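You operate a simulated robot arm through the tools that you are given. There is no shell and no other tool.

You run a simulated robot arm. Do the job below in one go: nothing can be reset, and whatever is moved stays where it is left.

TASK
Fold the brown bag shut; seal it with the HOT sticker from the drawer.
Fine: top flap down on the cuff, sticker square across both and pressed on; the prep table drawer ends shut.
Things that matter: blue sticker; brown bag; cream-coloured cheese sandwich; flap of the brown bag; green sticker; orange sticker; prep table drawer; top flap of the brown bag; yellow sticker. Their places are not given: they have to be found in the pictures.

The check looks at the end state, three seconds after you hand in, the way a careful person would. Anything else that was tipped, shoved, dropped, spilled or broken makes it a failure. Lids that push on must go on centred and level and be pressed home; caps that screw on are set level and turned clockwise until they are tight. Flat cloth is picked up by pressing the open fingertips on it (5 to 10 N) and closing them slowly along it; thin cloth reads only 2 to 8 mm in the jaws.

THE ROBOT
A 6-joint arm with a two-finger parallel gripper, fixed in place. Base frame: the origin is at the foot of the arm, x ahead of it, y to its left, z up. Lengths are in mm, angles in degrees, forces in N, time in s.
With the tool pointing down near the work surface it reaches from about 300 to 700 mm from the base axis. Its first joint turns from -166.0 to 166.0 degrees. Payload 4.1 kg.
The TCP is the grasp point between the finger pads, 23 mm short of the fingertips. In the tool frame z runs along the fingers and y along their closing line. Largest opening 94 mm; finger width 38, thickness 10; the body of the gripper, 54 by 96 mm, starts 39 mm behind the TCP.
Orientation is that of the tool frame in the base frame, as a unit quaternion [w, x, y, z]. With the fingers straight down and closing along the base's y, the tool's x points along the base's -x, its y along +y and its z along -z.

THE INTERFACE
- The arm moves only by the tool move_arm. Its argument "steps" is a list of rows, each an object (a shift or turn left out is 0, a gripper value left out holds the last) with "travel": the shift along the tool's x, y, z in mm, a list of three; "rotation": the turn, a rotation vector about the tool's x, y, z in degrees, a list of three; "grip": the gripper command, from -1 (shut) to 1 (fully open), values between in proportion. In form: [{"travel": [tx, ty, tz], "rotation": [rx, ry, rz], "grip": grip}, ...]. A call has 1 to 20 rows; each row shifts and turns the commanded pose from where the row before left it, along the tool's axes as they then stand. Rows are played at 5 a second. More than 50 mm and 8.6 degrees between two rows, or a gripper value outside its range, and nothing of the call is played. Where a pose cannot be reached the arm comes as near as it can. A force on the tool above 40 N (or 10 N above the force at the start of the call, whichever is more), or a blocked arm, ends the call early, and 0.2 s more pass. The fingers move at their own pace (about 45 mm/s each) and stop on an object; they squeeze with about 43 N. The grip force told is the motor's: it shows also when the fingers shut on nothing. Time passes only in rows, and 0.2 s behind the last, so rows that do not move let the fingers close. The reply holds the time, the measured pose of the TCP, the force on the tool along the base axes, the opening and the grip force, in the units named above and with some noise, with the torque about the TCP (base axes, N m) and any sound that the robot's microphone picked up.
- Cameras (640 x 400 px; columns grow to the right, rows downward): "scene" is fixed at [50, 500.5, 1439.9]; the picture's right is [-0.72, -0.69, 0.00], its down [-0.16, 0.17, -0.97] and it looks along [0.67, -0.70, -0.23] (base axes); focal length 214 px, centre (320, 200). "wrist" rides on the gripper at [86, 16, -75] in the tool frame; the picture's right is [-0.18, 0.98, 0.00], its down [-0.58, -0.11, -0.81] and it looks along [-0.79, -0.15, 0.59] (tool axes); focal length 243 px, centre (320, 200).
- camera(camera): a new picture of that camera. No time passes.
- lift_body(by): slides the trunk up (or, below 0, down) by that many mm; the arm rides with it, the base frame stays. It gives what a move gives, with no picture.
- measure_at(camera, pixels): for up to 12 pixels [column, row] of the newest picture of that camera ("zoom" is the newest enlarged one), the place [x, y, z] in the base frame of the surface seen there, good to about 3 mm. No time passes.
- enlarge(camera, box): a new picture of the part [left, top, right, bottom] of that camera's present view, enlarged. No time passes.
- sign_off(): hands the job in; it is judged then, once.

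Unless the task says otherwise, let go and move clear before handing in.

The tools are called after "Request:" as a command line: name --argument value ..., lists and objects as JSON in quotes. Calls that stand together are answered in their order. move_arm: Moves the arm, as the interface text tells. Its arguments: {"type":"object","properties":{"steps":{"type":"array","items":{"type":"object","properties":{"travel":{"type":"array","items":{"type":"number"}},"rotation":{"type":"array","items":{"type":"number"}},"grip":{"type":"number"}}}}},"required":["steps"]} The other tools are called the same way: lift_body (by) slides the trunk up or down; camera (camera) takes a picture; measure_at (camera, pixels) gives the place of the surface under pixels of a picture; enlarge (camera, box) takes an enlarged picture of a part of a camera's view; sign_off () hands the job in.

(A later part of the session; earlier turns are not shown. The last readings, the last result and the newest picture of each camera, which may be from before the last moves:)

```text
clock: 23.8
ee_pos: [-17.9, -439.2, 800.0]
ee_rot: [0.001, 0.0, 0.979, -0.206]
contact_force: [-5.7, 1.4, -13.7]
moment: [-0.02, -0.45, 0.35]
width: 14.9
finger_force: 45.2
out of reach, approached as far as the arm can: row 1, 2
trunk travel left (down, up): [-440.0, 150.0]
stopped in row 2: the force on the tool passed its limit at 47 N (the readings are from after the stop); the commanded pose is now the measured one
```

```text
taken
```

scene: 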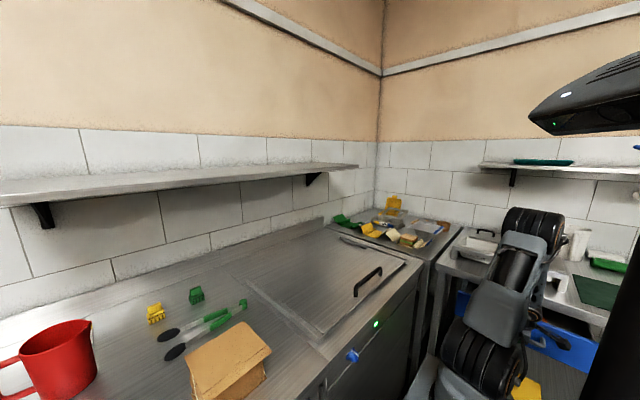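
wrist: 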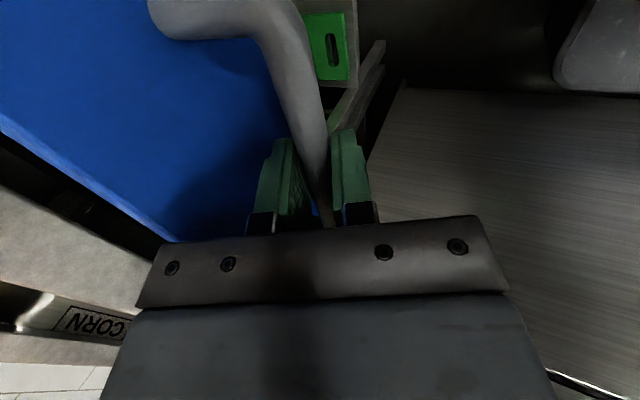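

The arm ran into a wrist limit at y≈-439 with this tilt (47 N stop). The drawer is open ~98 mm; I'll release, back off, and look inside before choosing how to pull further.

Request:
move_arm --steps '[{"grip": -0.19}, {"grip": -0.19}, {"grip": -0.19}]'

```text
clock: 24.6
ee_pos: [-16.4, -439.7, 802.2]
ee_rot: [0.0, -0.001, 0.978, -0.209]
contact_force: [0.3, -0.6, -0.8]
moment: [0.0, -0.01, 0.0]
width: 38.0
finger_force: 0.1
trunk travel left (down, up): [-440.0, 150.0]
```

Released cleanly. Lifting straight up off the bar and then removing the tilt.

Request:
move_arm --steps '[{"travel": [0, -8.2, -18.3]}, {"travel": [0, -12.3, -27.4]}, {"travel": [0, -16.4, -36.5]}, {"travel": [0, -16.4, -36.5]}, {"rotation": [-8.05, 0, 0]}, {"rotation": [-8.05, 0, 0]}, {"rotation": [-8.05, 0, 0]}, {"travel": [0, 0, -45]}, {"travel": [0, 0, -45]}, {"travel": [0, 0, -45]}]'

Request:
camera --camera "wrist"

Request:
camera --camera "scene"

```text
clock: 26.8
ee_pos: [-16.9, -440.4, 1067.2]
ee_rot: [-0.001, 0.0, 1.0, 0.001]
contact_force: [0.5, -0.8, 0.1]
moment: [-0.05, 0.01, -0.01]
width: 38.1
finger_force: 0.1
trunk travel left (down, up): [-440.0, 150.0]
```

```text
taken
```

wrist: 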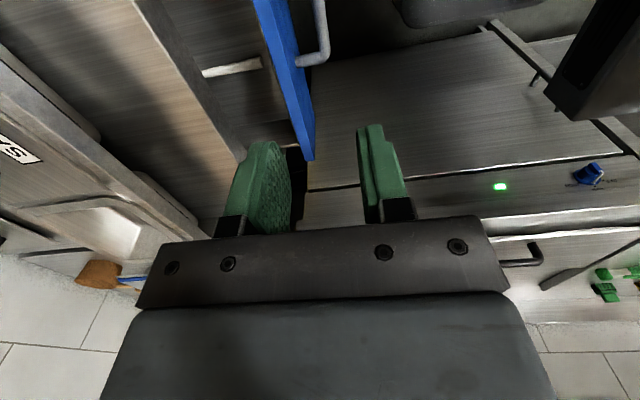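

```text
taken
```

scene: 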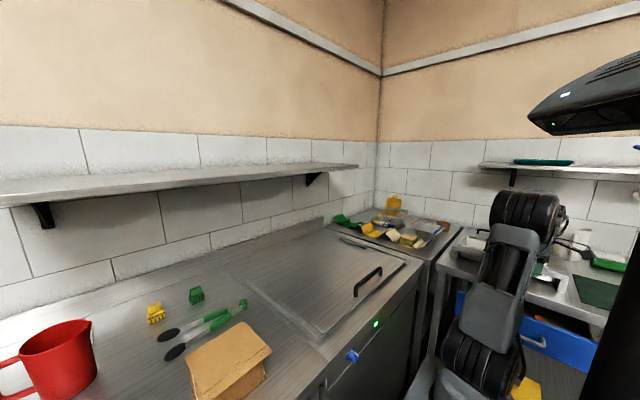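

The blue front is now pulled out at (290,80) and a pale item is inside at (230,68). I'll turn the tool so the wrist camera looks straight into the drawer.

Request:
move_arm --steps '[{"travel": [0, 40, 0], "rotation": [0, 0, 8.2]}, {"rotation": [0, 0, 8.2]}, {"rotation": [0, 0, 8.2]}, {"rotation": [0, 0, 8.2]}, {"rotation": [0, 0, 8.2]}, {"rotation": [0, 0, 8.2]}, {"rotation": [0, 0, 8.2]}, {"rotation": [0, 0, 8.2]}, {"rotation": [0, 0, 8.2]}, {"rotation": [0, 0, 8.2]}, {"rotation": [0, 0, 8]}]'

Request:
camera --camera "wrist"

Request:
enlarge --camera "wrist" --box '[100, 0, 560, 230]'

```text
clock: 29.2
ee_pos: [-17.8, -400.4, 1066.6]
ee_rot: [0.0, 0.707, 0.707, 0.0]
contact_force: [0.2, -0.1, -0.1]
moment: [-0.03, 0.01, -0.01]
width: 38.0
finger_force: 0.0
trunk travel left (down, up): [-440.0, 150.0]
```

```text
taken
```

wrist: 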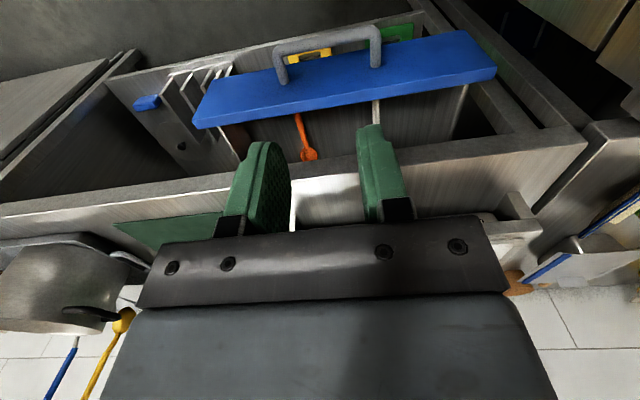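

```text
1.39 times, centred on (330, 115) of wrist
```

zoom: 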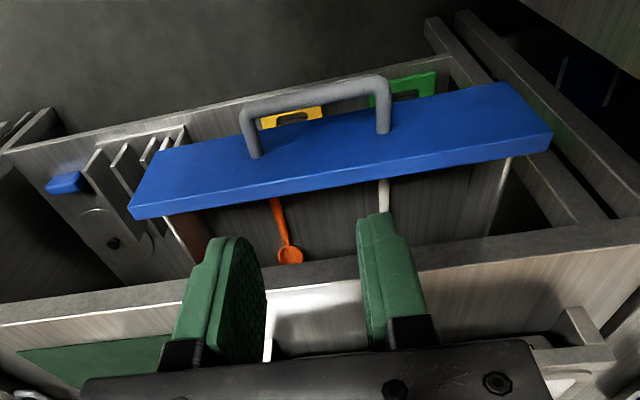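

The drawer interior shows an orange spoon at (303,140) and a pale strip at (376,118); no stickers visible yet, so it must open further. Measuring depth and item positions.

Request:
measure_at --camera "wrist" --pixels '[[307, 152], [300, 125], [376, 112], [340, 140], [430, 115], [250, 140], [240, 110], [330, 105], [470, 80], [455, 130], [325, 40], [345, 100]]'

```text
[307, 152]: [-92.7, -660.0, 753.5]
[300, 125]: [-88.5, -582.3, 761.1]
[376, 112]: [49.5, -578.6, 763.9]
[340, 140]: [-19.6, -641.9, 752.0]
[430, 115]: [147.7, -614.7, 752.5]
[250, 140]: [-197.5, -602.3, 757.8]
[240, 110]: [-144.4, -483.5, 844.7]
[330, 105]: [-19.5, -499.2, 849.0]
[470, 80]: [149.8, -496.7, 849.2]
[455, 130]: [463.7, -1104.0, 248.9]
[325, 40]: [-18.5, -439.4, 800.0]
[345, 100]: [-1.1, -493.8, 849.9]
```

The drawer floor is z≈752, front panel top z≈849, and it has come out 100 mm. A lower shoulder should free the wrist, so I'll raise the tool first, then lower the trunk by 200.

Request:
move_arm --steps '[{"travel": [5, 0, -40]}, {"travel": [5, 0, -40]}, {"travel": [5, 0, -40]}, {"travel": [5, 0, -40]}]'

Request:
lift_body --by -200

Request:
camera --camera "scene"

Request:
camera --camera "wrist"

```text
clock: 30.2
ee_pos: [-17.2, -382.0, 1229.5]
ee_rot: [-0.001, 0.707, 0.707, 0.001]
contact_force: [0.8, 0.7, 0.2]
moment: [-0.01, -0.04, 0.01]
width: 38.0
finger_force: 0.1
trunk travel left (down, up): [-440.0, 150.0]
```

```text
clock: 32.4
ee_pos: [-16.0, -382.3, 1028.5]
ee_rot: [0.0, 0.706, 0.708, 0.0]
contact_force: [-0.2, 0.4, 0.6]
moment: [0.02, 0.0, -0.01]
width: 38.3
finger_force: 0.1
trunk travel left (down, up): [-240.0, 350.0]
```

```text
taken
```

scene: 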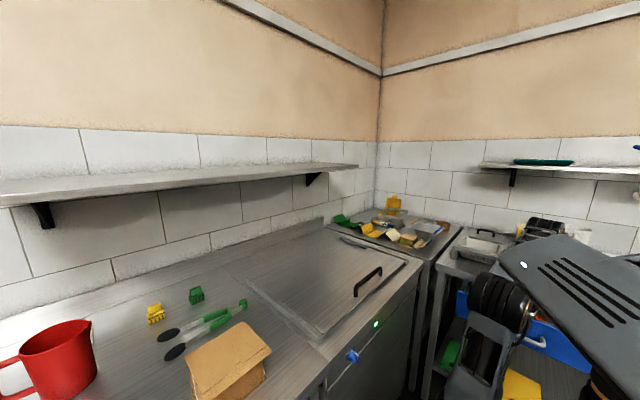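

```text
taken
```

wrist: 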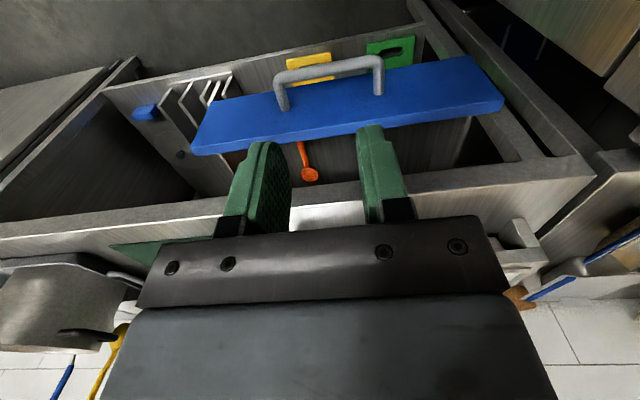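

Now turning back so the fingers close across the bar, with a smaller 15° tilt, and moving to the pre-grasp over the bar (now at y≈-442).

Request:
move_arm --steps '[{"rotation": [0, 0, -8.2]}, {"rotation": [0, 0, -8.2]}, {"rotation": [0, 0, -8.2]}, {"rotation": [0, 0, -8.2]}, {"rotation": [0, 0, -8.2]}, {"rotation": [0, 0, -8.2]}, {"rotation": [0, 0, -8.2]}, {"rotation": [0, 0, -8.2]}, {"rotation": [0, 0, -8.2]}, {"rotation": [0, 0, -8.2]}, {"rotation": [0, 0, -8]}, {"rotation": [7.5, 0, 0]}, {"rotation": [7.5, 0, 0]}, {"travel": [0, 0.6, 37.9]}, {"travel": [0, 0.6, 37.9]}, {"travel": [0, 0.6, 37.9]}, {"travel": [0, 0.6, 37.9]}]'

Request:
camera --camera "wrist"

Request:
measure_at --camera "wrist" --pixels '[[316, 40], [320, 80], [325, 110], [310, 60], [322, 60], [250, 80], [230, 60]]'

```text
clock: 36.0
ee_pos: [-16.5, -417.9, 882.0]
ee_rot: [0.0, -0.002, 0.992, -0.129]
contact_force: [0.5, 0.8, 0.3]
moment: [0.05, 0.0, 0.02]
width: 38.1
finger_force: 0.1
trunk travel left (down, up): [-240.0, 350.0]
```

```text
taken
```

wrist: 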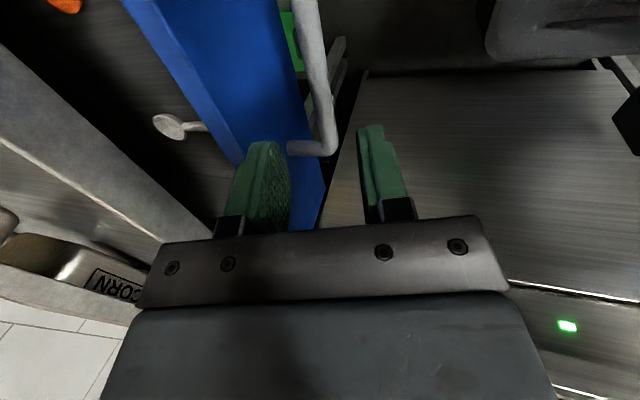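

```text
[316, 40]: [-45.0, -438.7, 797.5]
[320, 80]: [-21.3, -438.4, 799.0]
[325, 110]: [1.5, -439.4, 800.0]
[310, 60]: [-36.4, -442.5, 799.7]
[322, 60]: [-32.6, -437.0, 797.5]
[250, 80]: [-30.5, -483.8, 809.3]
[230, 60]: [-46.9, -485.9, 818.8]
```

Bar between the fingers again (centre y≈-442). Advancing along the tool axis, closing, then pulling gently.

Request:
move_arm --steps '[{"travel": [0, 0, 25]}, {"travel": [0, 0, 25]}, {"travel": [0, 0, 16]}, {"travel": [0, 0, 14]}, {"grip": -1}, {"grip": -1}, {"grip": -1}, {"grip": -1}]'

```text
clock: 37.8
ee_pos: [-15.2, -439.6, 803.7]
ee_rot: [0.0, 0.0, 0.992, -0.13]
contact_force: [0.9, 0.2, -0.7]
moment: [0.01, -0.19, -0.05]
width: 14.7
finger_force: 45.2
trunk travel left (down, up): [-240.0, 350.0]
```

Gripped at 14.7 mm. Pulling along +y by about 100 mm.

Request:
move_arm --steps '[{"travel": [0, 9.66, -2.59]}, {"travel": [0, 12.6, -3.37]}, {"travel": [0, 12.6, -3.37]}, {"travel": [0, 12.6, -3.37]}, {"travel": [0, 12.6, -3.37]}, {"travel": [0, 12.6, -3.37]}, {"travel": [0, 12.6, -3.37]}, {"travel": [0, 12.6, -3.37]}]'

Request:
camera --camera "wrist"

```text
clock: 39.6
ee_pos: [-15.3, -335.8, 804.3]
ee_rot: [0.001, -0.001, 0.992, -0.128]
contact_force: [17.2, 1.8, -14.8]
moment: [0.0, -0.78, 0.15]
width: 14.7
finger_force: 45.0
trunk travel left (down, up): [-240.0, 350.0]
```

```text
taken
```

wrist: 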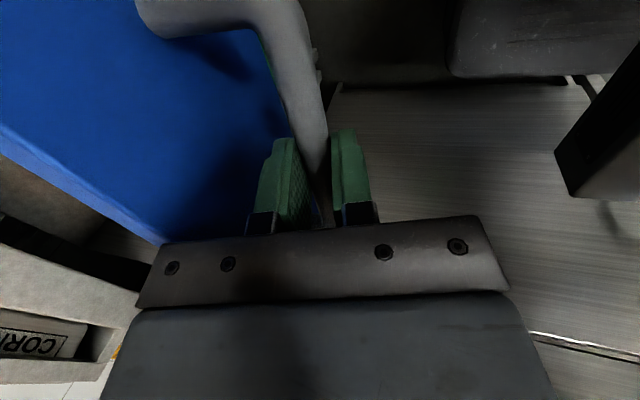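

Drawer is now open ~204 mm with the handle at y≈-338. Releasing and lifting straight up to look inside.

Request:
move_arm --steps '[{"grip": -0.19}, {"grip": -0.19}, {"grip": -0.19}, {"travel": [0, -5.2, -19.3]}, {"travel": [0, -7.8, -29]}, {"travel": [0, -10.4, -38.6]}, {"travel": [0, -10.4, -38.6]}, {"rotation": [-7.5, 0, 0]}, {"rotation": [-7.5, 0, 0]}, {"travel": [0, 0, -40]}, {"travel": [0, 0, -40]}]'

Request:
camera --camera "wrist"

Request:
camera --camera "scene"

```text
clock: 42.0
ee_pos: [-13.4, -337.2, 1013.6]
ee_rot: [0.0, 0.0, 1.0, 0.001]
contact_force: [-0.1, -0.7, 0.3]
moment: [-0.01, 0.0, 0.04]
width: 37.9
finger_force: 0.0
trunk travel left (down, up): [-240.0, 350.0]
```

```text
taken
```

wrist: 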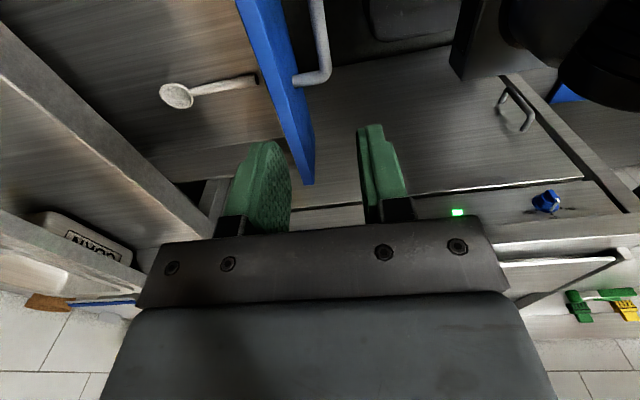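

```text
taken
```

scene: 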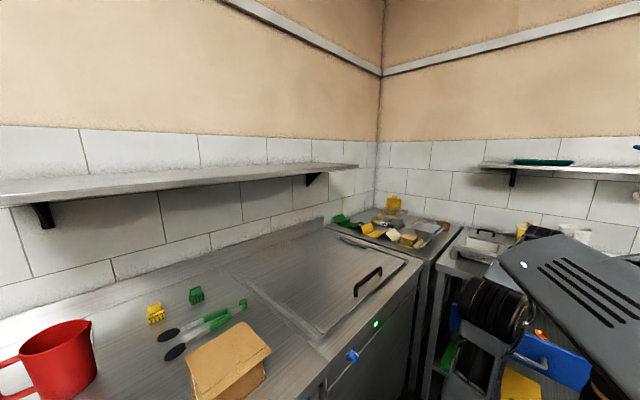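

Turning the wrist camera to face into the open drawer.

Request:
move_arm --steps '[{"travel": [0, 0, -40], "rotation": [0, 0, 8.2]}, {"travel": [0, 0, -40], "rotation": [0, 0, 8.2]}, {"rotation": [0, 0, 8.2]}, {"rotation": [0, 0, 8.2]}, {"rotation": [0, 0, 8.2]}, {"rotation": [0, 0, 8.2]}, {"rotation": [0, 0, 8.2]}, {"rotation": [0, 0, 8.2]}, {"rotation": [0, 0, 8.2]}, {"rotation": [0, 0, 8.2]}, {"rotation": [0, 0, 8]}]'

Request:
camera --camera "wrist"

Request:
enlarge --camera "wrist" --box '[140, 0, 540, 230]'

```text
clock: 44.4
ee_pos: [-15.0, -338.3, 1093.5]
ee_rot: [0.0, 0.708, 0.706, 0.001]
contact_force: [0.5, 0.1, 0.5]
moment: [-0.01, -0.01, -0.01]
width: 37.9
finger_force: 0.0
trunk travel left (down, up): [-240.0, 350.0]
```

```text
taken
```

wrist: 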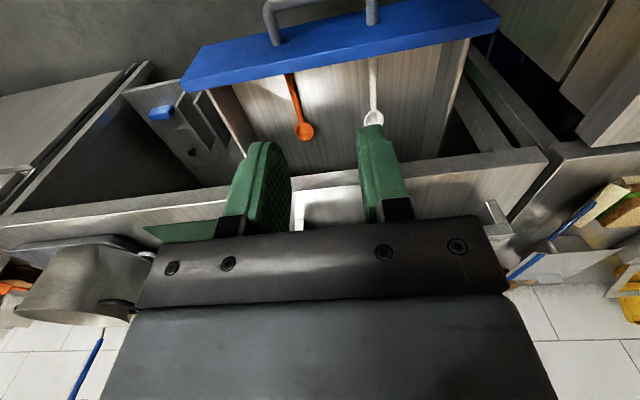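

```text
1.60 times, centred on (340, 115) of wrist
```

zoom: 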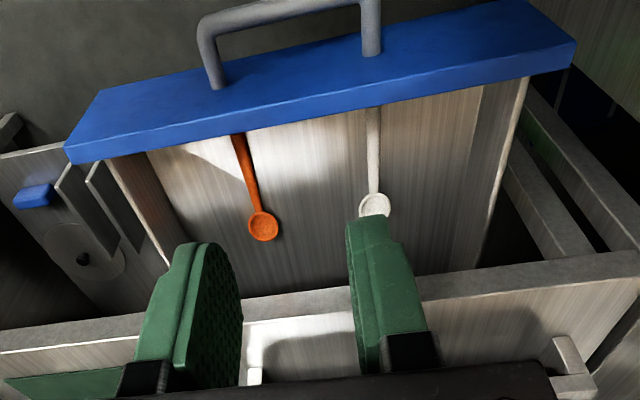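

I see an orange spoon (300,110) and a white spoon (373,95) but no stickers yet. The strip right behind the front panel and the far back are hidden, so I'll look from other viewpoints.

Request:
enlarge --camera "scene" --box '[430, 270, 600, 400]'

Request:
measure_at --camera "wrist" --pixels '[[303, 132], [290, 80], [372, 120], [372, 60], [330, 160], [440, 100], [230, 130], [330, 75], [220, 80], [470, 50], [300, 165], [330, 172]]'

```text
3.08 times, centred on (515, 335) of scene
```

zoom: 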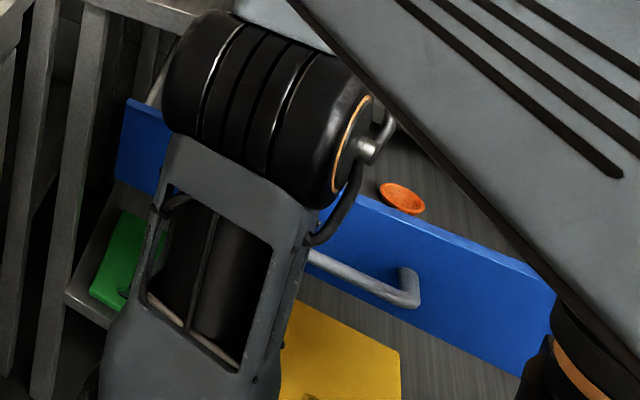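

```text
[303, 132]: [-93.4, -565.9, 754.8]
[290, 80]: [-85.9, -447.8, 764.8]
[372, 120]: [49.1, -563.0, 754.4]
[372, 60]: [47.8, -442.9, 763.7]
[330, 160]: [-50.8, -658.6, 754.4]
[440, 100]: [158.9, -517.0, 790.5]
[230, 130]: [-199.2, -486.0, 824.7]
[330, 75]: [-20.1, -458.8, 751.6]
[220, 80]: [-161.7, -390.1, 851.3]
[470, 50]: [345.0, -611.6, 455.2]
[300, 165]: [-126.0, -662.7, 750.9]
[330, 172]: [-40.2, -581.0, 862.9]
```

The unseen parts are the strip just behind the panel (y -395…-440) and the back beyond y≈-660. I'll tilt the tool so the camera looks steeply down behind the front panel.

Request:
move_arm --steps '[{"travel": [-30, 0, 0], "rotation": [0, 8.5, 0]}, {"rotation": [0, 8.5, 0]}, {"rotation": [0, 8.5, 0]}, {"rotation": [0, 8.5, 0]}]'

Request:
camera --camera "wrist"

```text
clock: 45.4
ee_pos: [-17.8, -326.8, 950.4]
ee_rot: [-0.207, 0.676, 0.676, 0.207]
contact_force: [-0.7, -0.3, -0.2]
moment: [-0.02, -0.02, 0.04]
width: 38.2
finger_force: 0.1
out of reach, approached as far as the arm can: row 1, 2, 3, 4
trunk travel left (down, up): [-240.0, 350.0]
```

```text
taken
```

wrist: 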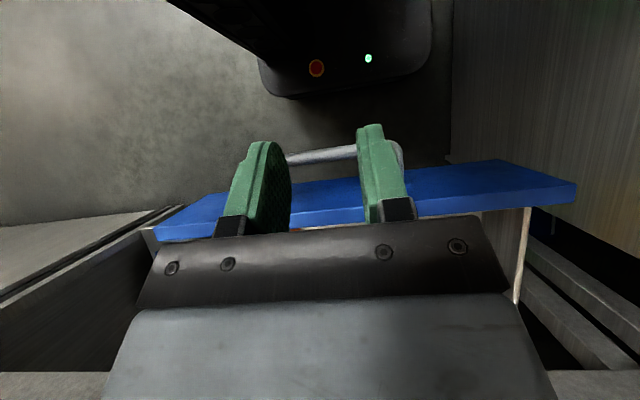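

The arm couldn't take that tilt at this height and settled at z≈950 instead; nothing touched. I'll turn back to vertical and check the pose.

Request:
move_arm --steps '[{"rotation": [0, -8.5, 0]}, {"rotation": [0, -8.5, 0]}, {"rotation": [0, -8.5, 0]}, {"rotation": [0, -8.5, 0]}]'

Request:
camera --camera "wrist"

```text
clock: 46.4
ee_pos: [-17.0, -326.2, 950.4]
ee_rot: [0.0, 0.706, 0.708, 0.0]
contact_force: [0.1, -0.8, -0.5]
moment: [-0.01, -0.01, 0.0]
width: 38.2
finger_force: 0.0
trunk travel left (down, up): [-240.0, 350.0]
```

```text
taken
```

wrist: 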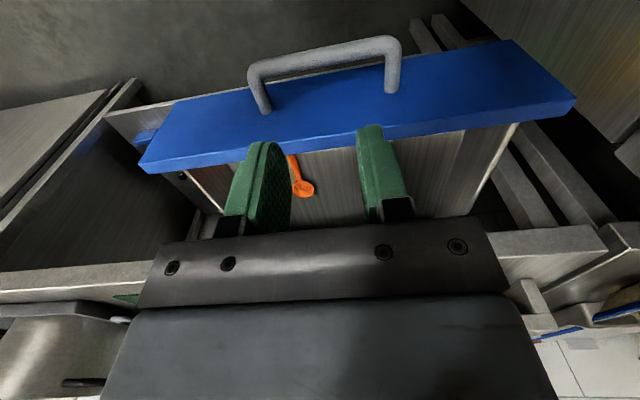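

Vertical again. I'll raise the trunk 200 mm, which lets the wrist tilt inward, then try the steep look-down view.

Request:
lift_body --by 200

Request:
move_arm --steps '[{"travel": [-40, 0, 0]}, {"travel": [-40, 0, 0]}, {"rotation": [0, 8.5, 0]}, {"rotation": [0, 8.5, 0]}, {"rotation": [0, 8.5, 0]}]'

Request:
camera --camera "wrist"

Request:
camera --camera "scene"

```text
clock: 48.6
ee_pos: [-17.3, -327.6, 1150.7]
ee_rot: [-0.001, 0.706, 0.709, 0.001]
contact_force: [0.0, -0.2, 1.0]
moment: [-0.02, 0.0, 0.0]
width: 38.1
finger_force: 0.1
trunk travel left (down, up): [-440.0, 150.0]
```

```text
clock: 49.8
ee_pos: [-17.6, -406.8, 1152.0]
ee_rot: [-0.157, 0.689, 0.69, 0.158]
contact_force: [-0.3, -0.6, 0.0]
moment: [0.01, -0.01, 0.0]
width: 38.1
finger_force: 0.2
trunk travel left (down, up): [-440.0, 150.0]
```

```text
taken
```

wrist: 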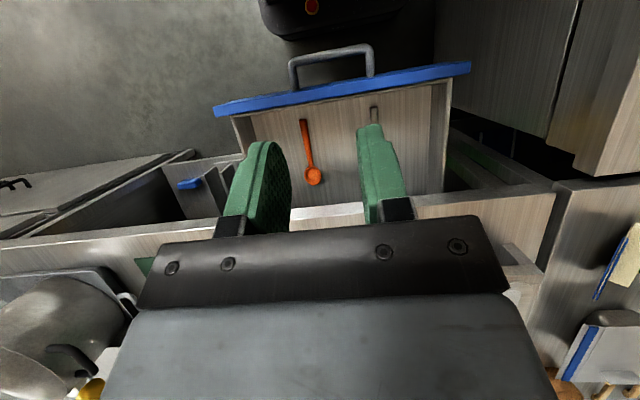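

```text
taken
```

scene: 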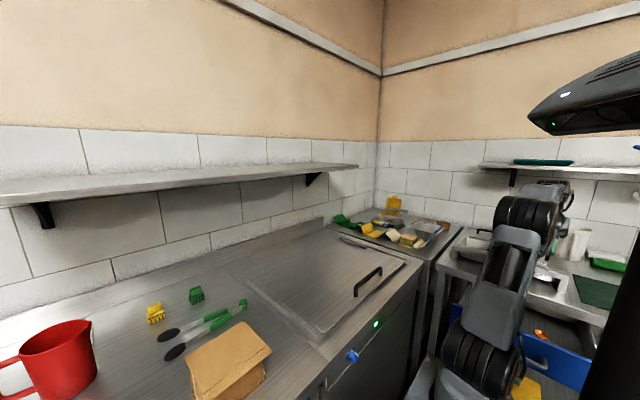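

The strip behind the panel holds only the spoon handles, no stickers. I'll zoom on the shadowed rear part of the drawer and on other nearby areas.

Request:
enlarge --camera "wrist" --box '[210, 60, 480, 230]'

Request:
enlarge --camera "scene" --box '[420, 180, 640, 320]'

Request:
enlarge --camera "scene" --box '[320, 180, 480, 280]'

Request:
enlarge --camera "scene" --box '[290, 300, 450, 400]'

```text
2.35 times, centred on (345, 145) of wrist
```

zoom: 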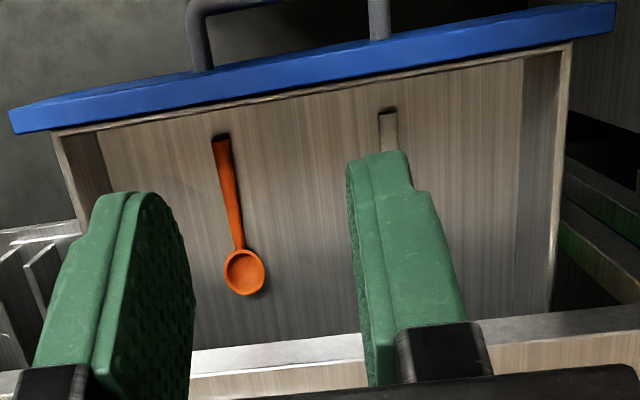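

```text
2.86 times, centred on (530, 250) of scene
```

zoom: 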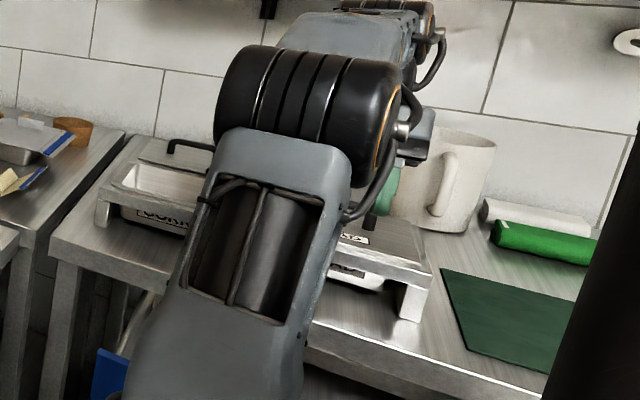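

```text
4.00 times, centred on (400, 230) of scene
```

zoom: 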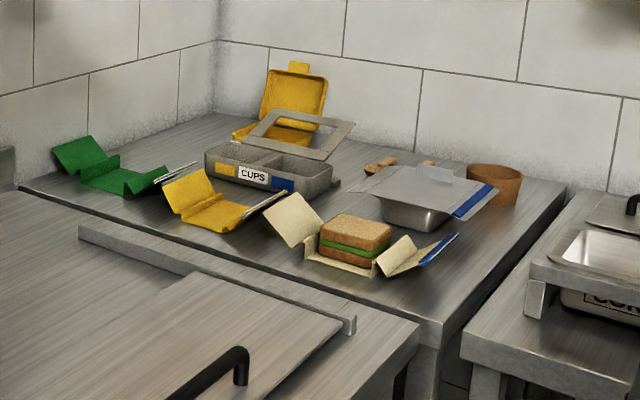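

```text
4.00 times, centred on (370, 350) of scene
```

zoom: 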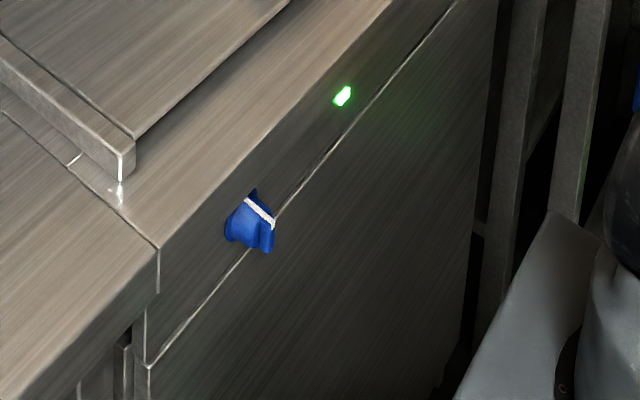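

The blue drawer only shows two spoons, so it may be a decoy: the bag's own table (left) could be the "prep table", and its front isn't visible to the scene camera. I'll swing back and inspect that table's front with the wrist camera.

Request:
move_arm --steps '[{"rotation": [0, -8.5, 0]}, {"rotation": [0, -8.5, 0]}, {"rotation": [0, -8.5, 0]}, {"travel": [40, 0, 0], "rotation": [0, 0, -8.2]}, {"rotation": [0, 0, -8.2]}, {"rotation": [0, 0, -8.2]}, {"rotation": [0, 0, -8.2]}, {"rotation": [0, 0, -8.2]}, {"rotation": [0, 0, -8.2]}, {"rotation": [0, 0, -8.2]}, {"rotation": [0, 0, -8.2]}, {"rotation": [0, 0, -8.2]}, {"rotation": [0, 0, -8.2]}, {"rotation": [0, 0, -8]}]'

Request:
camera --camera "wrist"

```text
clock: 52.8
ee_pos: [-17.4, -367.9, 1151.7]
ee_rot: [0.0, -0.002, 1.0, 0.001]
contact_force: [0.2, -0.2, -0.3]
moment: [-0.02, -0.04, 0.01]
width: 38.2
finger_force: 0.1
trunk travel left (down, up): [-440.0, 150.0]
```

```text
taken
```

wrist: 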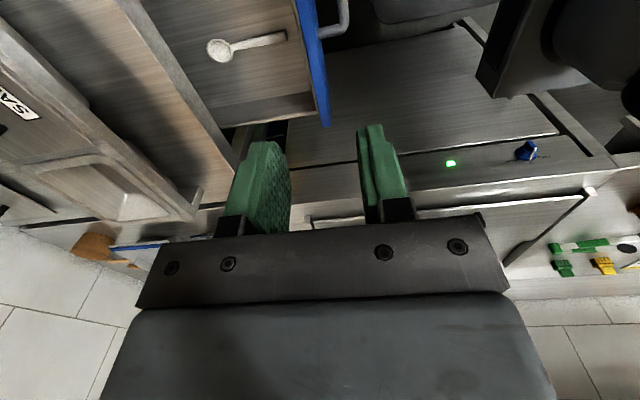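

Request:
enlarge --camera "wrist" --box '[400, 0, 640, 200]'

Request:
measure_at --camera "wrist" --pixels '[[525, 150], [450, 163], [400, 60], [560, 110], [600, 100], [580, 90], [610, 150], [630, 120], [630, 90], [400, 100]]'

```text
2.00 times, centred on (520, 100) of wrist
```

zoom: 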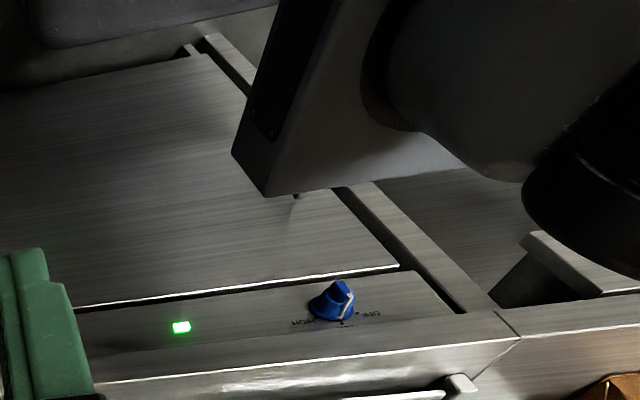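

```text
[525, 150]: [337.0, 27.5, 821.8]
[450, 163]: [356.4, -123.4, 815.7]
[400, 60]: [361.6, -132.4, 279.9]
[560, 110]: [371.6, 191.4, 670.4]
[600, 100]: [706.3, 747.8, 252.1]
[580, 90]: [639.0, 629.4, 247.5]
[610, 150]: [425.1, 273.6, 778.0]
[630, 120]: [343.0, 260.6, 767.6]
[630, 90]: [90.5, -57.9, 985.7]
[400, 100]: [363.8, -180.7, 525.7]
```

A protruding panel at about (343,261,768) appears under the bag's table — possibly its drawer. Swinging over there to look at it.

Request:
move_arm --steps '[{"travel": [-39.6, 21, 0]}, {"travel": [-39.6, 21, 0]}, {"travel": [-39.6, 21, 0]}, {"travel": [-39.6, 21, 0]}, {"travel": [-39.6, 21, 0]}, {"travel": [-39.6, 21, 0]}, {"travel": [-39.6, 21, 0]}, {"travel": [-39.6, 21, 0]}, {"travel": [-6, 40, 0]}, {"travel": [-6, 40, 0]}, {"travel": [-6, 40, 0]}, {"travel": [-6, 40, 0]}, {"travel": [-6, 40, 0]}]'

Request:
camera --camera "wrist"

Request:
camera --camera "scene"

```text
clock: 55.6
ee_pos: [329.3, 3.6, 1150.9]
ee_rot: [0.001, -0.001, 1.0, 0.001]
contact_force: [-0.4, -0.2, -0.5]
moment: [0.0, -0.02, -0.01]
width: 38.0
finger_force: 0.0
trunk travel left (down, up): [-440.0, 150.0]
```

```text
taken
```

wrist: 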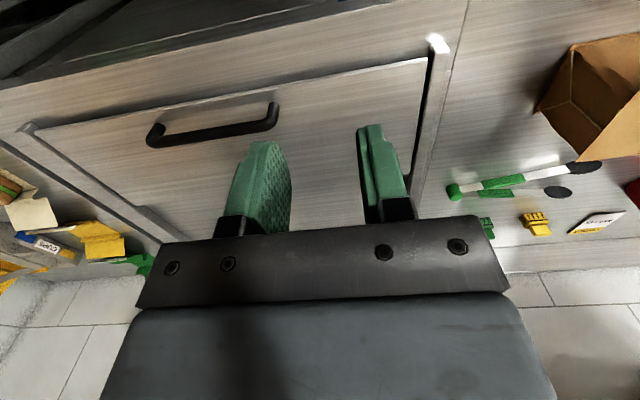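

```text
taken
```

scene: 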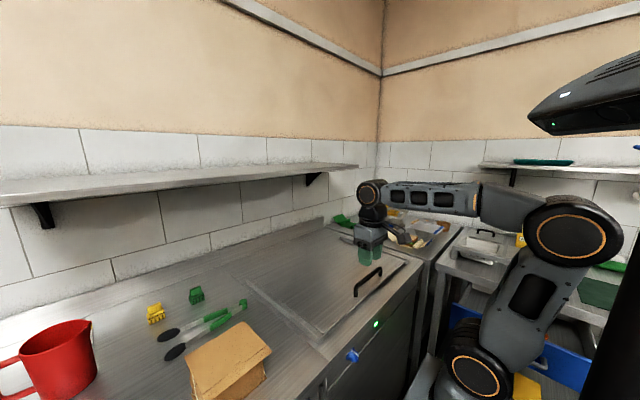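

The bag is still shut in the scene picture. I'll move to (250,200), outside the counter edge, then lower the trunk so the wrist camera can see the bag table's front.

Request:
move_arm --steps '[{"travel": [16, 40, 0]}, {"travel": [16, 40, 0]}, {"travel": [16, 40, 0]}, {"travel": [16, 40, 0]}, {"travel": [16, 40, 0]}]'

Request:
camera --camera "wrist"

Request:
lift_body --by -180

Request:
camera --camera "wrist"

```text
clock: 56.8
ee_pos: [250.6, 202.4, 1152.6]
ee_rot: [-0.001, 0.0, 1.0, 0.0]
contact_force: [0.2, 0.2, -0.3]
moment: [-0.01, 0.02, 0.01]
width: 38.1
finger_force: 0.0
trunk travel left (down, up): [-440.0, 150.0]
```

```text
taken
```

wrist: 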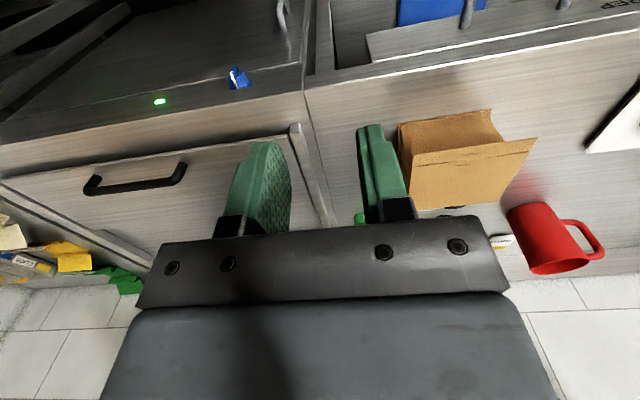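

```text
clock: 58.8
ee_pos: [250.9, 201.0, 972.2]
ee_rot: [0.0, -0.001, 1.0, 0.001]
contact_force: [-0.2, 0.6, -0.1]
moment: [0.0, -0.01, 0.02]
width: 38.2
finger_force: 0.2
trunk travel left (down, up): [-260.0, 330.0]
```

```text
taken
```

wrist: 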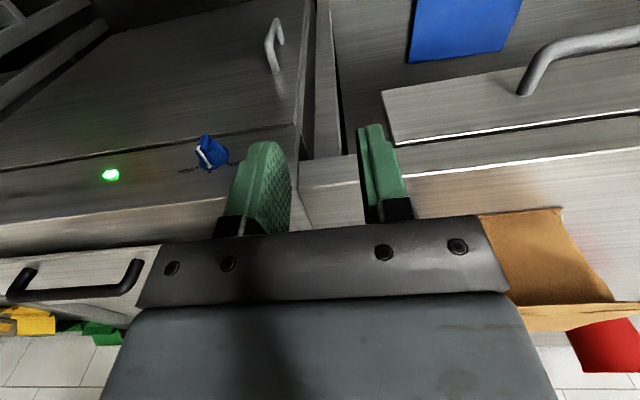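

Found it: the bag's table is marked "PREP" (upper right of the previous picture) and has its own steel drawer with a bar handle at (580,50). The blue one was a different drawer; I'll shut it again later. Measuring this drawer now.

Request:
measure_at --camera "wrist" --pixels '[[525, 85], [535, 65], [560, 48], [600, 40], [630, 36], [390, 100], [400, 130], [500, 90], [600, 100], [600, 150], [450, 30], [480, 175]]'

Request:
enlarge --camera "wrist" --box '[340, 0, 640, 200]'

```text
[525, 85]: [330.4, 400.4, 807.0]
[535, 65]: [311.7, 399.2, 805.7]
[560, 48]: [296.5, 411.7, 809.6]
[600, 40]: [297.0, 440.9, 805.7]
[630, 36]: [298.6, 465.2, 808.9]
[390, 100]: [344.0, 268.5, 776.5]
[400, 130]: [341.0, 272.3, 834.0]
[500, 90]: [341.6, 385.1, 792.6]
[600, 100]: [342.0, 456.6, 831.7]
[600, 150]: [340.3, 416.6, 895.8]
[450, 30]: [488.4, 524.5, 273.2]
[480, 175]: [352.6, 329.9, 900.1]
```

```text
2.00 times, centred on (490, 100) of wrist
```

zoom: 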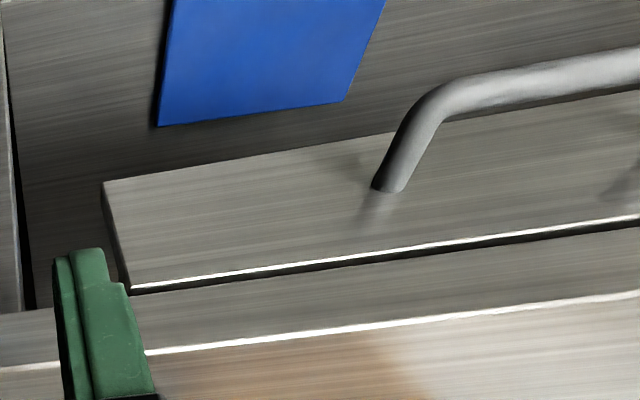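

The prep drawer front is at x≈342 (from y≈268 leftward, z 775–850); its bar runs from y≈400 leftward at x≈300, z≈805. I'll move over and yaw the tool so the camera looks along +y at the handle.

Request:
move_arm --steps '[{"travel": [8, 40, -4]}, {"travel": [8, 40, -4]}, {"travel": [8, 40, -4]}, {"travel": [8, 40, -4]}, {"travel": [8, 40, -4]}, {"rotation": [0, 0, -8.2]}, {"rotation": [0, 0, -8.2]}, {"rotation": [0, 0, -8.2]}, {"rotation": [0, 0, -8.2]}, {"rotation": [0, 0, -8.2]}, {"rotation": [0, 0, -8.2]}, {"rotation": [0, 0, -8.2]}, {"rotation": [0, 0, -8.2]}, {"rotation": [0, 0, -8.2]}, {"rotation": [0, 0, -8.2]}, {"rotation": [0, 0, -8]}]'

Request:
camera --camera "wrist"

Request:
camera --camera "scene"

```text
clock: 62.2
ee_pos: [210.9, 401.5, 993.1]
ee_rot: [0.0, 0.709, -0.705, -0.001]
contact_force: [-1.3, 0.1, -0.9]
moment: [0.01, -0.01, 0.0]
width: 38.0
finger_force: 0.0
trunk travel left (down, up): [-260.0, 330.0]
```

```text
taken
```

wrist: 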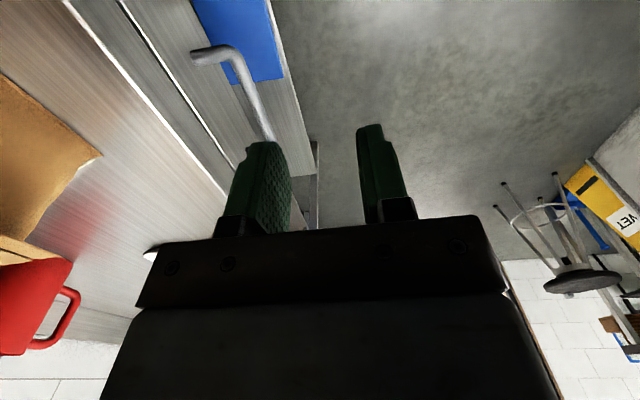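

```text
taken
```

scene: 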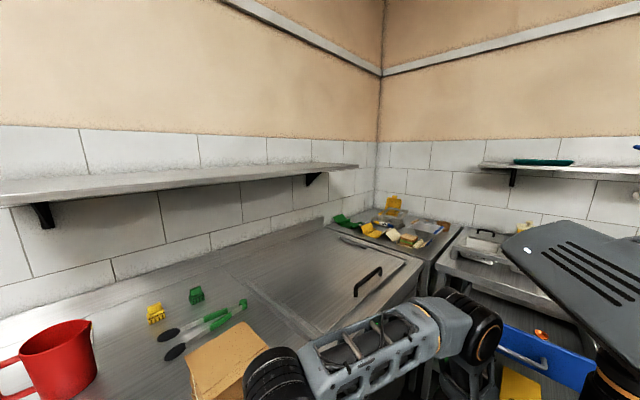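

Request:
measure_at --camera "wrist" --pixels '[[195, 57], [215, 50], [235, 60], [245, 80], [258, 110], [268, 132], [280, 120], [252, 95], [310, 170], [290, 110], [200, 130], [225, 150]]'

Request:
enlarge --camera "wrist" --box '[120, 20, 340, 200]'

```text
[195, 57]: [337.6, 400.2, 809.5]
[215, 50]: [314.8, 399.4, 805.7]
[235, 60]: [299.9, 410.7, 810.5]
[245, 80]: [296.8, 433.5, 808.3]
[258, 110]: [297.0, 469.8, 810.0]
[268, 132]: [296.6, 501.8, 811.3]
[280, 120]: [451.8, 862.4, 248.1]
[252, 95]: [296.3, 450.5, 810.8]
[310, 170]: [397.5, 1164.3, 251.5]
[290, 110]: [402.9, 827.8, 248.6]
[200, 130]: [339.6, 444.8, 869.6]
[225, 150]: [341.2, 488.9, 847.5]
```

```text
2.22 times, centred on (230, 110) of wrist
```

zoom: 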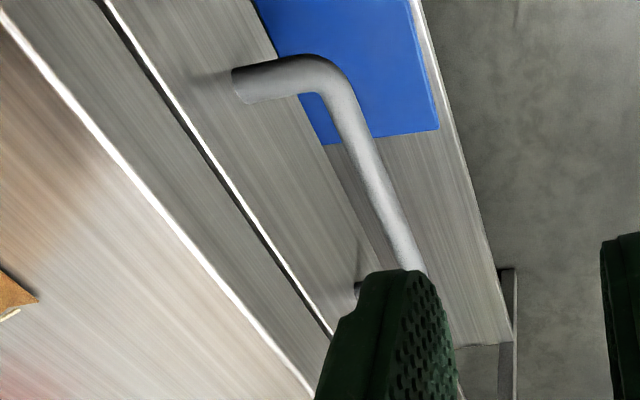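

The bar's centre works out at about x 299, z 803, spanning y≈405–535. Tilting 25° toward the drawer and moving to pre-grasp.

Request:
move_arm --steps '[{"rotation": [8.33, 0, 0]}, {"rotation": [8.33, 0, 0]}, {"rotation": [8.34, 0, 0]}, {"travel": [-22.2, 0.2, 37.1]}, {"travel": [-22.2, 0.2, 37.1]}, {"travel": [-22.2, 0.2, 37.1]}]'

Request:
camera --camera "wrist"

Request:
measure_at --camera "wrist" --pixels '[[320, 40], [325, 80], [330, 110], [315, 60], [322, 60], [250, 80], [330, 130], [200, 100]]'

```text
clock: 63.6
ee_pos: [257.3, 468.2, 890.9]
ee_rot: [-0.153, 0.69, -0.69, 0.154]
contact_force: [-1.2, 0.0, 0.0]
moment: [0.04, -0.01, -0.02]
width: 38.1
finger_force: 0.1
trunk travel left (down, up): [-260.0, 330.0]
```

```text
taken
```

wrist: 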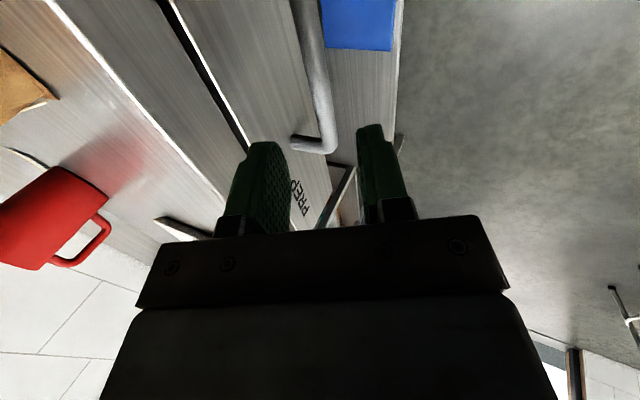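

```text
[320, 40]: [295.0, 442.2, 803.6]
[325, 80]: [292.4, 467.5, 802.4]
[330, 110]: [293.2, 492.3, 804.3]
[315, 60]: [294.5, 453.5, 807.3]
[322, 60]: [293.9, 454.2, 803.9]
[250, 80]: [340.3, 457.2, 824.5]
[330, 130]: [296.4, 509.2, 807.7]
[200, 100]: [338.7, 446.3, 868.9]
```

"PREP" is printed on this drawer's face, and the bar is centred between the fingers. Advancing and gripping.

Request:
move_arm --steps '[{"travel": [0, 0, 30]}, {"travel": [0, 0, 30]}, {"travel": [0, 0, 15]}, {"travel": [0, 0, 14]}, {"grip": -1}, {"grip": -1}, {"grip": -1}, {"grip": -1}]'

```text
clock: 65.4
ee_pos: [293.3, 468.8, 811.8]
ee_rot: [-0.154, 0.691, -0.69, 0.153]
contact_force: [1.4, -0.5, 2.7]
moment: [0.09, -0.06, 0.16]
width: 14.7
finger_force: 45.5
trunk travel left (down, up): [-260.0, 330.0]
```

Gripped (14.7 mm). Pulling the prep drawer along -x.

Request:
move_arm --steps '[{"travel": [0, 9.06, -4.23]}, {"travel": [0, 13.6, -6.34]}, {"travel": [0, 13.6, -6.34]}, {"travel": [0, 13.6, -6.34]}, {"travel": [0, 13.6, -6.34]}, {"travel": [0, 13.6, -6.34]}, {"travel": [0, 13.6, -6.34]}]'

Request:
camera --camera "wrist"

Request:
camera --camera "scene"

```text
clock: 67.0
ee_pos: [195.0, 468.1, 811.5]
ee_rot: [-0.156, 0.691, -0.69, 0.152]
contact_force: [-0.7, 3.6, 24.8]
moment: [-0.96, -0.1, -0.31]
width: 14.8
finger_force: 45.4
trunk travel left (down, up): [-260.0, 330.0]
```

```text
taken
```

wrist: 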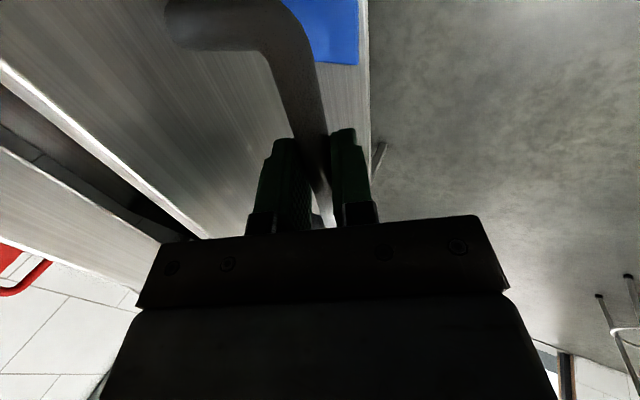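

```text
taken
```

scene: 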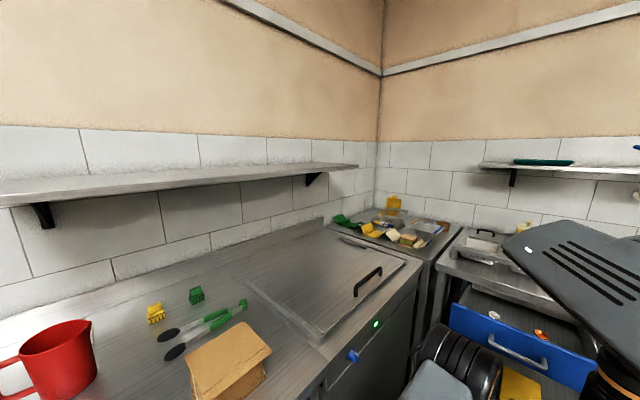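

It has moved 98 mm; there's ~25 N upward on the tool, so I'll ease the command up a touch while pulling the rest.

Request:
move_arm --steps '[{"travel": [0, -1.2, -2.7]}, {"travel": [0, 10.9, -5.1]}, {"travel": [0, 10.9, -5.1]}, {"travel": [0, 10.9, -5.1]}, {"travel": [0, 10.9, -5.1]}, {"travel": [0, 10.9, -5.1]}, {"travel": [0, 10.9, -5.1]}, {"travel": [0, 10.9, -5.1]}, {"travel": [0, 10.9, -5.1]}]'

Request:
camera --camera "wrist"

Request:
camera --camera "scene"

```text
clock: 69.0
ee_pos: [98.0, 467.1, 811.4]
ee_rot: [0.151, -0.69, 0.691, -0.154]
contact_force: [-0.4, -10.7, -24.3]
moment: [-1.05, 0.1, -0.63]
width: 14.5
finger_force: 44.3
trunk travel left (down, up): [-260.0, 330.0]
```

```text
taken
```

wrist: 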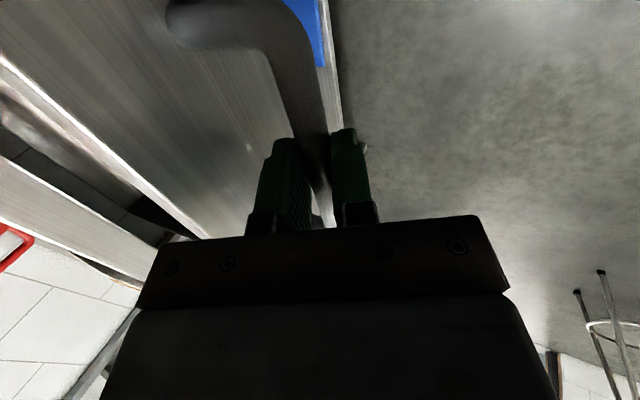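

```text
taken
```

scene: 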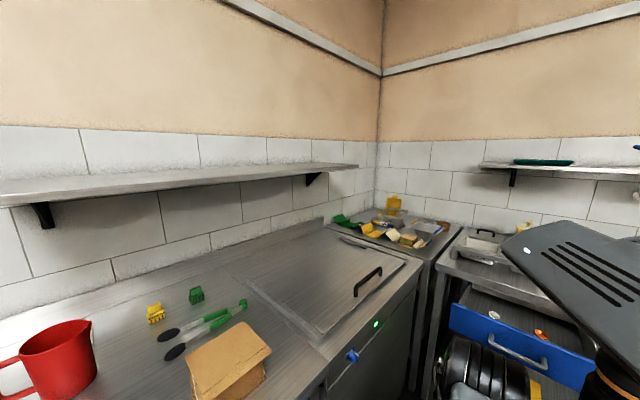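

The prep drawer is out ~195 mm. Releasing the bar and lifting straight up.

Request:
move_arm --steps '[{"grip": -0.19}, {"grip": -0.19}, {"grip": -0.19}, {"travel": [0, -8.5, -18.1]}, {"travel": [0, -12.7, -27.2]}, {"travel": [0, -16.9, -36.2]}, {"travel": [0, -16.9, -36.2]}, {"rotation": [-8.33, 0, 0]}, {"rotation": [-8.33, 0, 0]}, {"rotation": [-8.34, 0, 0]}, {"travel": [0, 0, -40]}, {"travel": [0, 0, -40]}]'

Request:
camera --camera "wrist"

Request:
camera --camera "scene"

```text
clock: 71.6
ee_pos: [96.6, 466.9, 1024.9]
ee_rot: [0.0, 0.708, -0.706, 0.0]
contact_force: [0.4, 0.7, -0.1]
moment: [0.01, 0.0, 0.0]
width: 38.1
finger_force: 0.1
trunk travel left (down, up): [-260.0, 330.0]
```

```text
taken
```

wrist: 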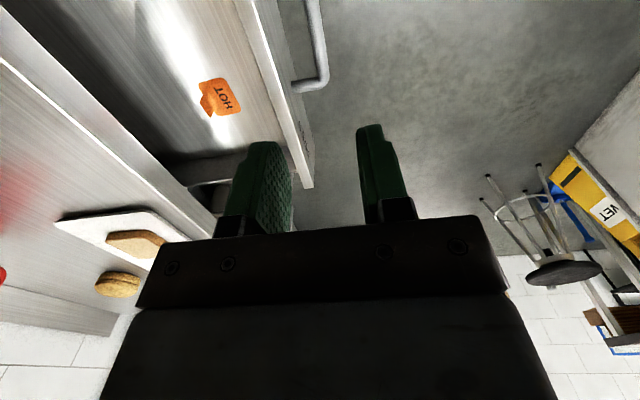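

```text
taken
```

scene: 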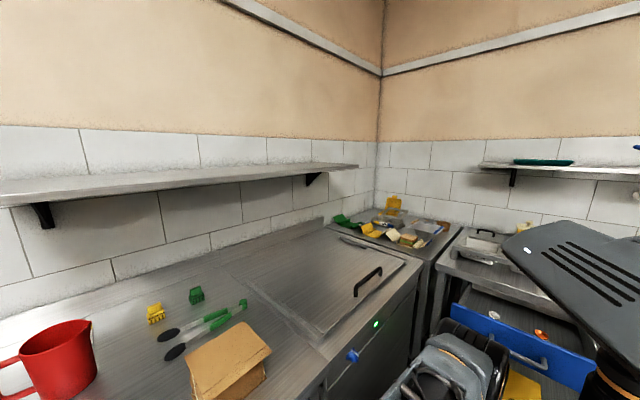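

The orange HOT sticker is visible in the drawer at (218,98). Zooming and measuring it.

Request:
enlarge --camera "wrist" --box '[150, 50, 300, 150]'

Request:
measure_at --camera "zoom" --pixels '[[300, 180], [220, 130], [340, 110], [380, 240], [270, 260], [230, 200], [300, 130], [450, 200], [150, 150], [350, 330], [250, 250], [500, 150]]'

```text
4.00 times, centred on (225, 100) of wrist
```

zoom: 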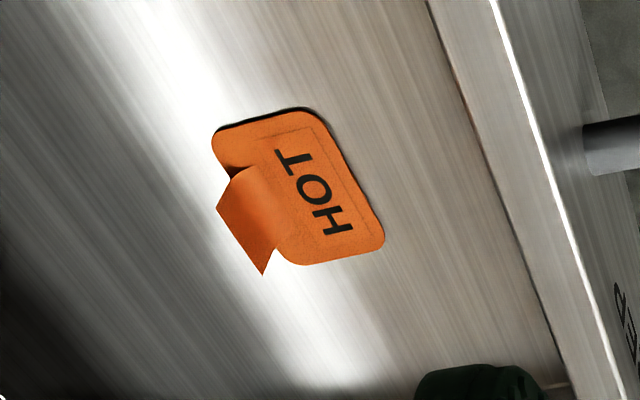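

```text
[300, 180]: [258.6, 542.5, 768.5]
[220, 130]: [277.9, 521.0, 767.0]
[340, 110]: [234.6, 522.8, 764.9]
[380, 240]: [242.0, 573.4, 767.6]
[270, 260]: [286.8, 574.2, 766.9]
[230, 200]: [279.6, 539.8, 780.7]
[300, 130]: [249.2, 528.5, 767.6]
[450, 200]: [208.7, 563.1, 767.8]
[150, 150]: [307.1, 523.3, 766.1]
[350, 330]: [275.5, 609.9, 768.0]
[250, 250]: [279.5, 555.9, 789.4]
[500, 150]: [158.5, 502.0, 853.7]
```

The tab of the HOT sticker stands up nearly vertically at x≈280, y≈530–562, z≈768–790, with the sticker body lying x≈238–282, y≈518–577 on the drawer floor. I'll move above it for a closer look.

Request:
move_arm --steps '[{"travel": [-16, -35.6, 18]}, {"travel": [-16, -35.6, 18]}, {"travel": [-16, -35.6, 18]}, {"travel": [-16, -35.6, 18]}, {"travel": [-16, -35.6, 18]}]'

Request:
camera --camera "wrist"

Request:
camera --camera "scene"

```text
clock: 72.8
ee_pos: [273.0, 545.8, 935.5]
ee_rot: [0.0, -0.707, 0.707, 0.001]
contact_force: [0.1, -0.7, 1.1]
moment: [0.03, -0.03, -0.03]
width: 38.0
finger_force: 0.1
trunk travel left (down, up): [-260.0, 330.0]
```

```text
taken
```

wrist: 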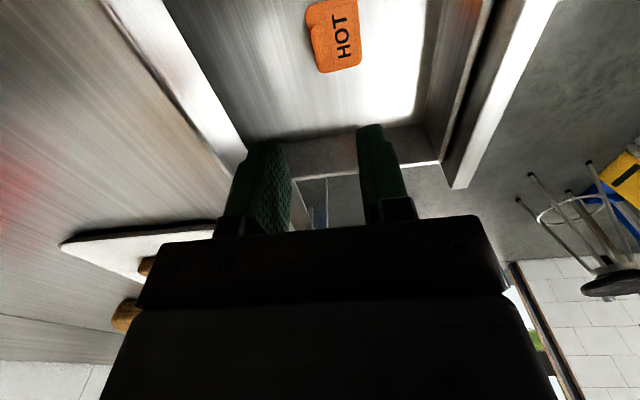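

```text
taken
```

scene: 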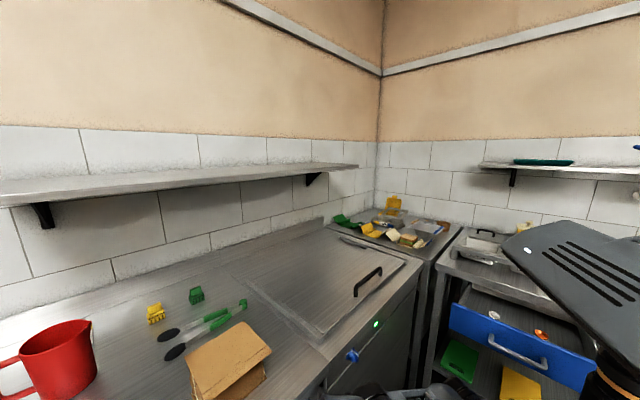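

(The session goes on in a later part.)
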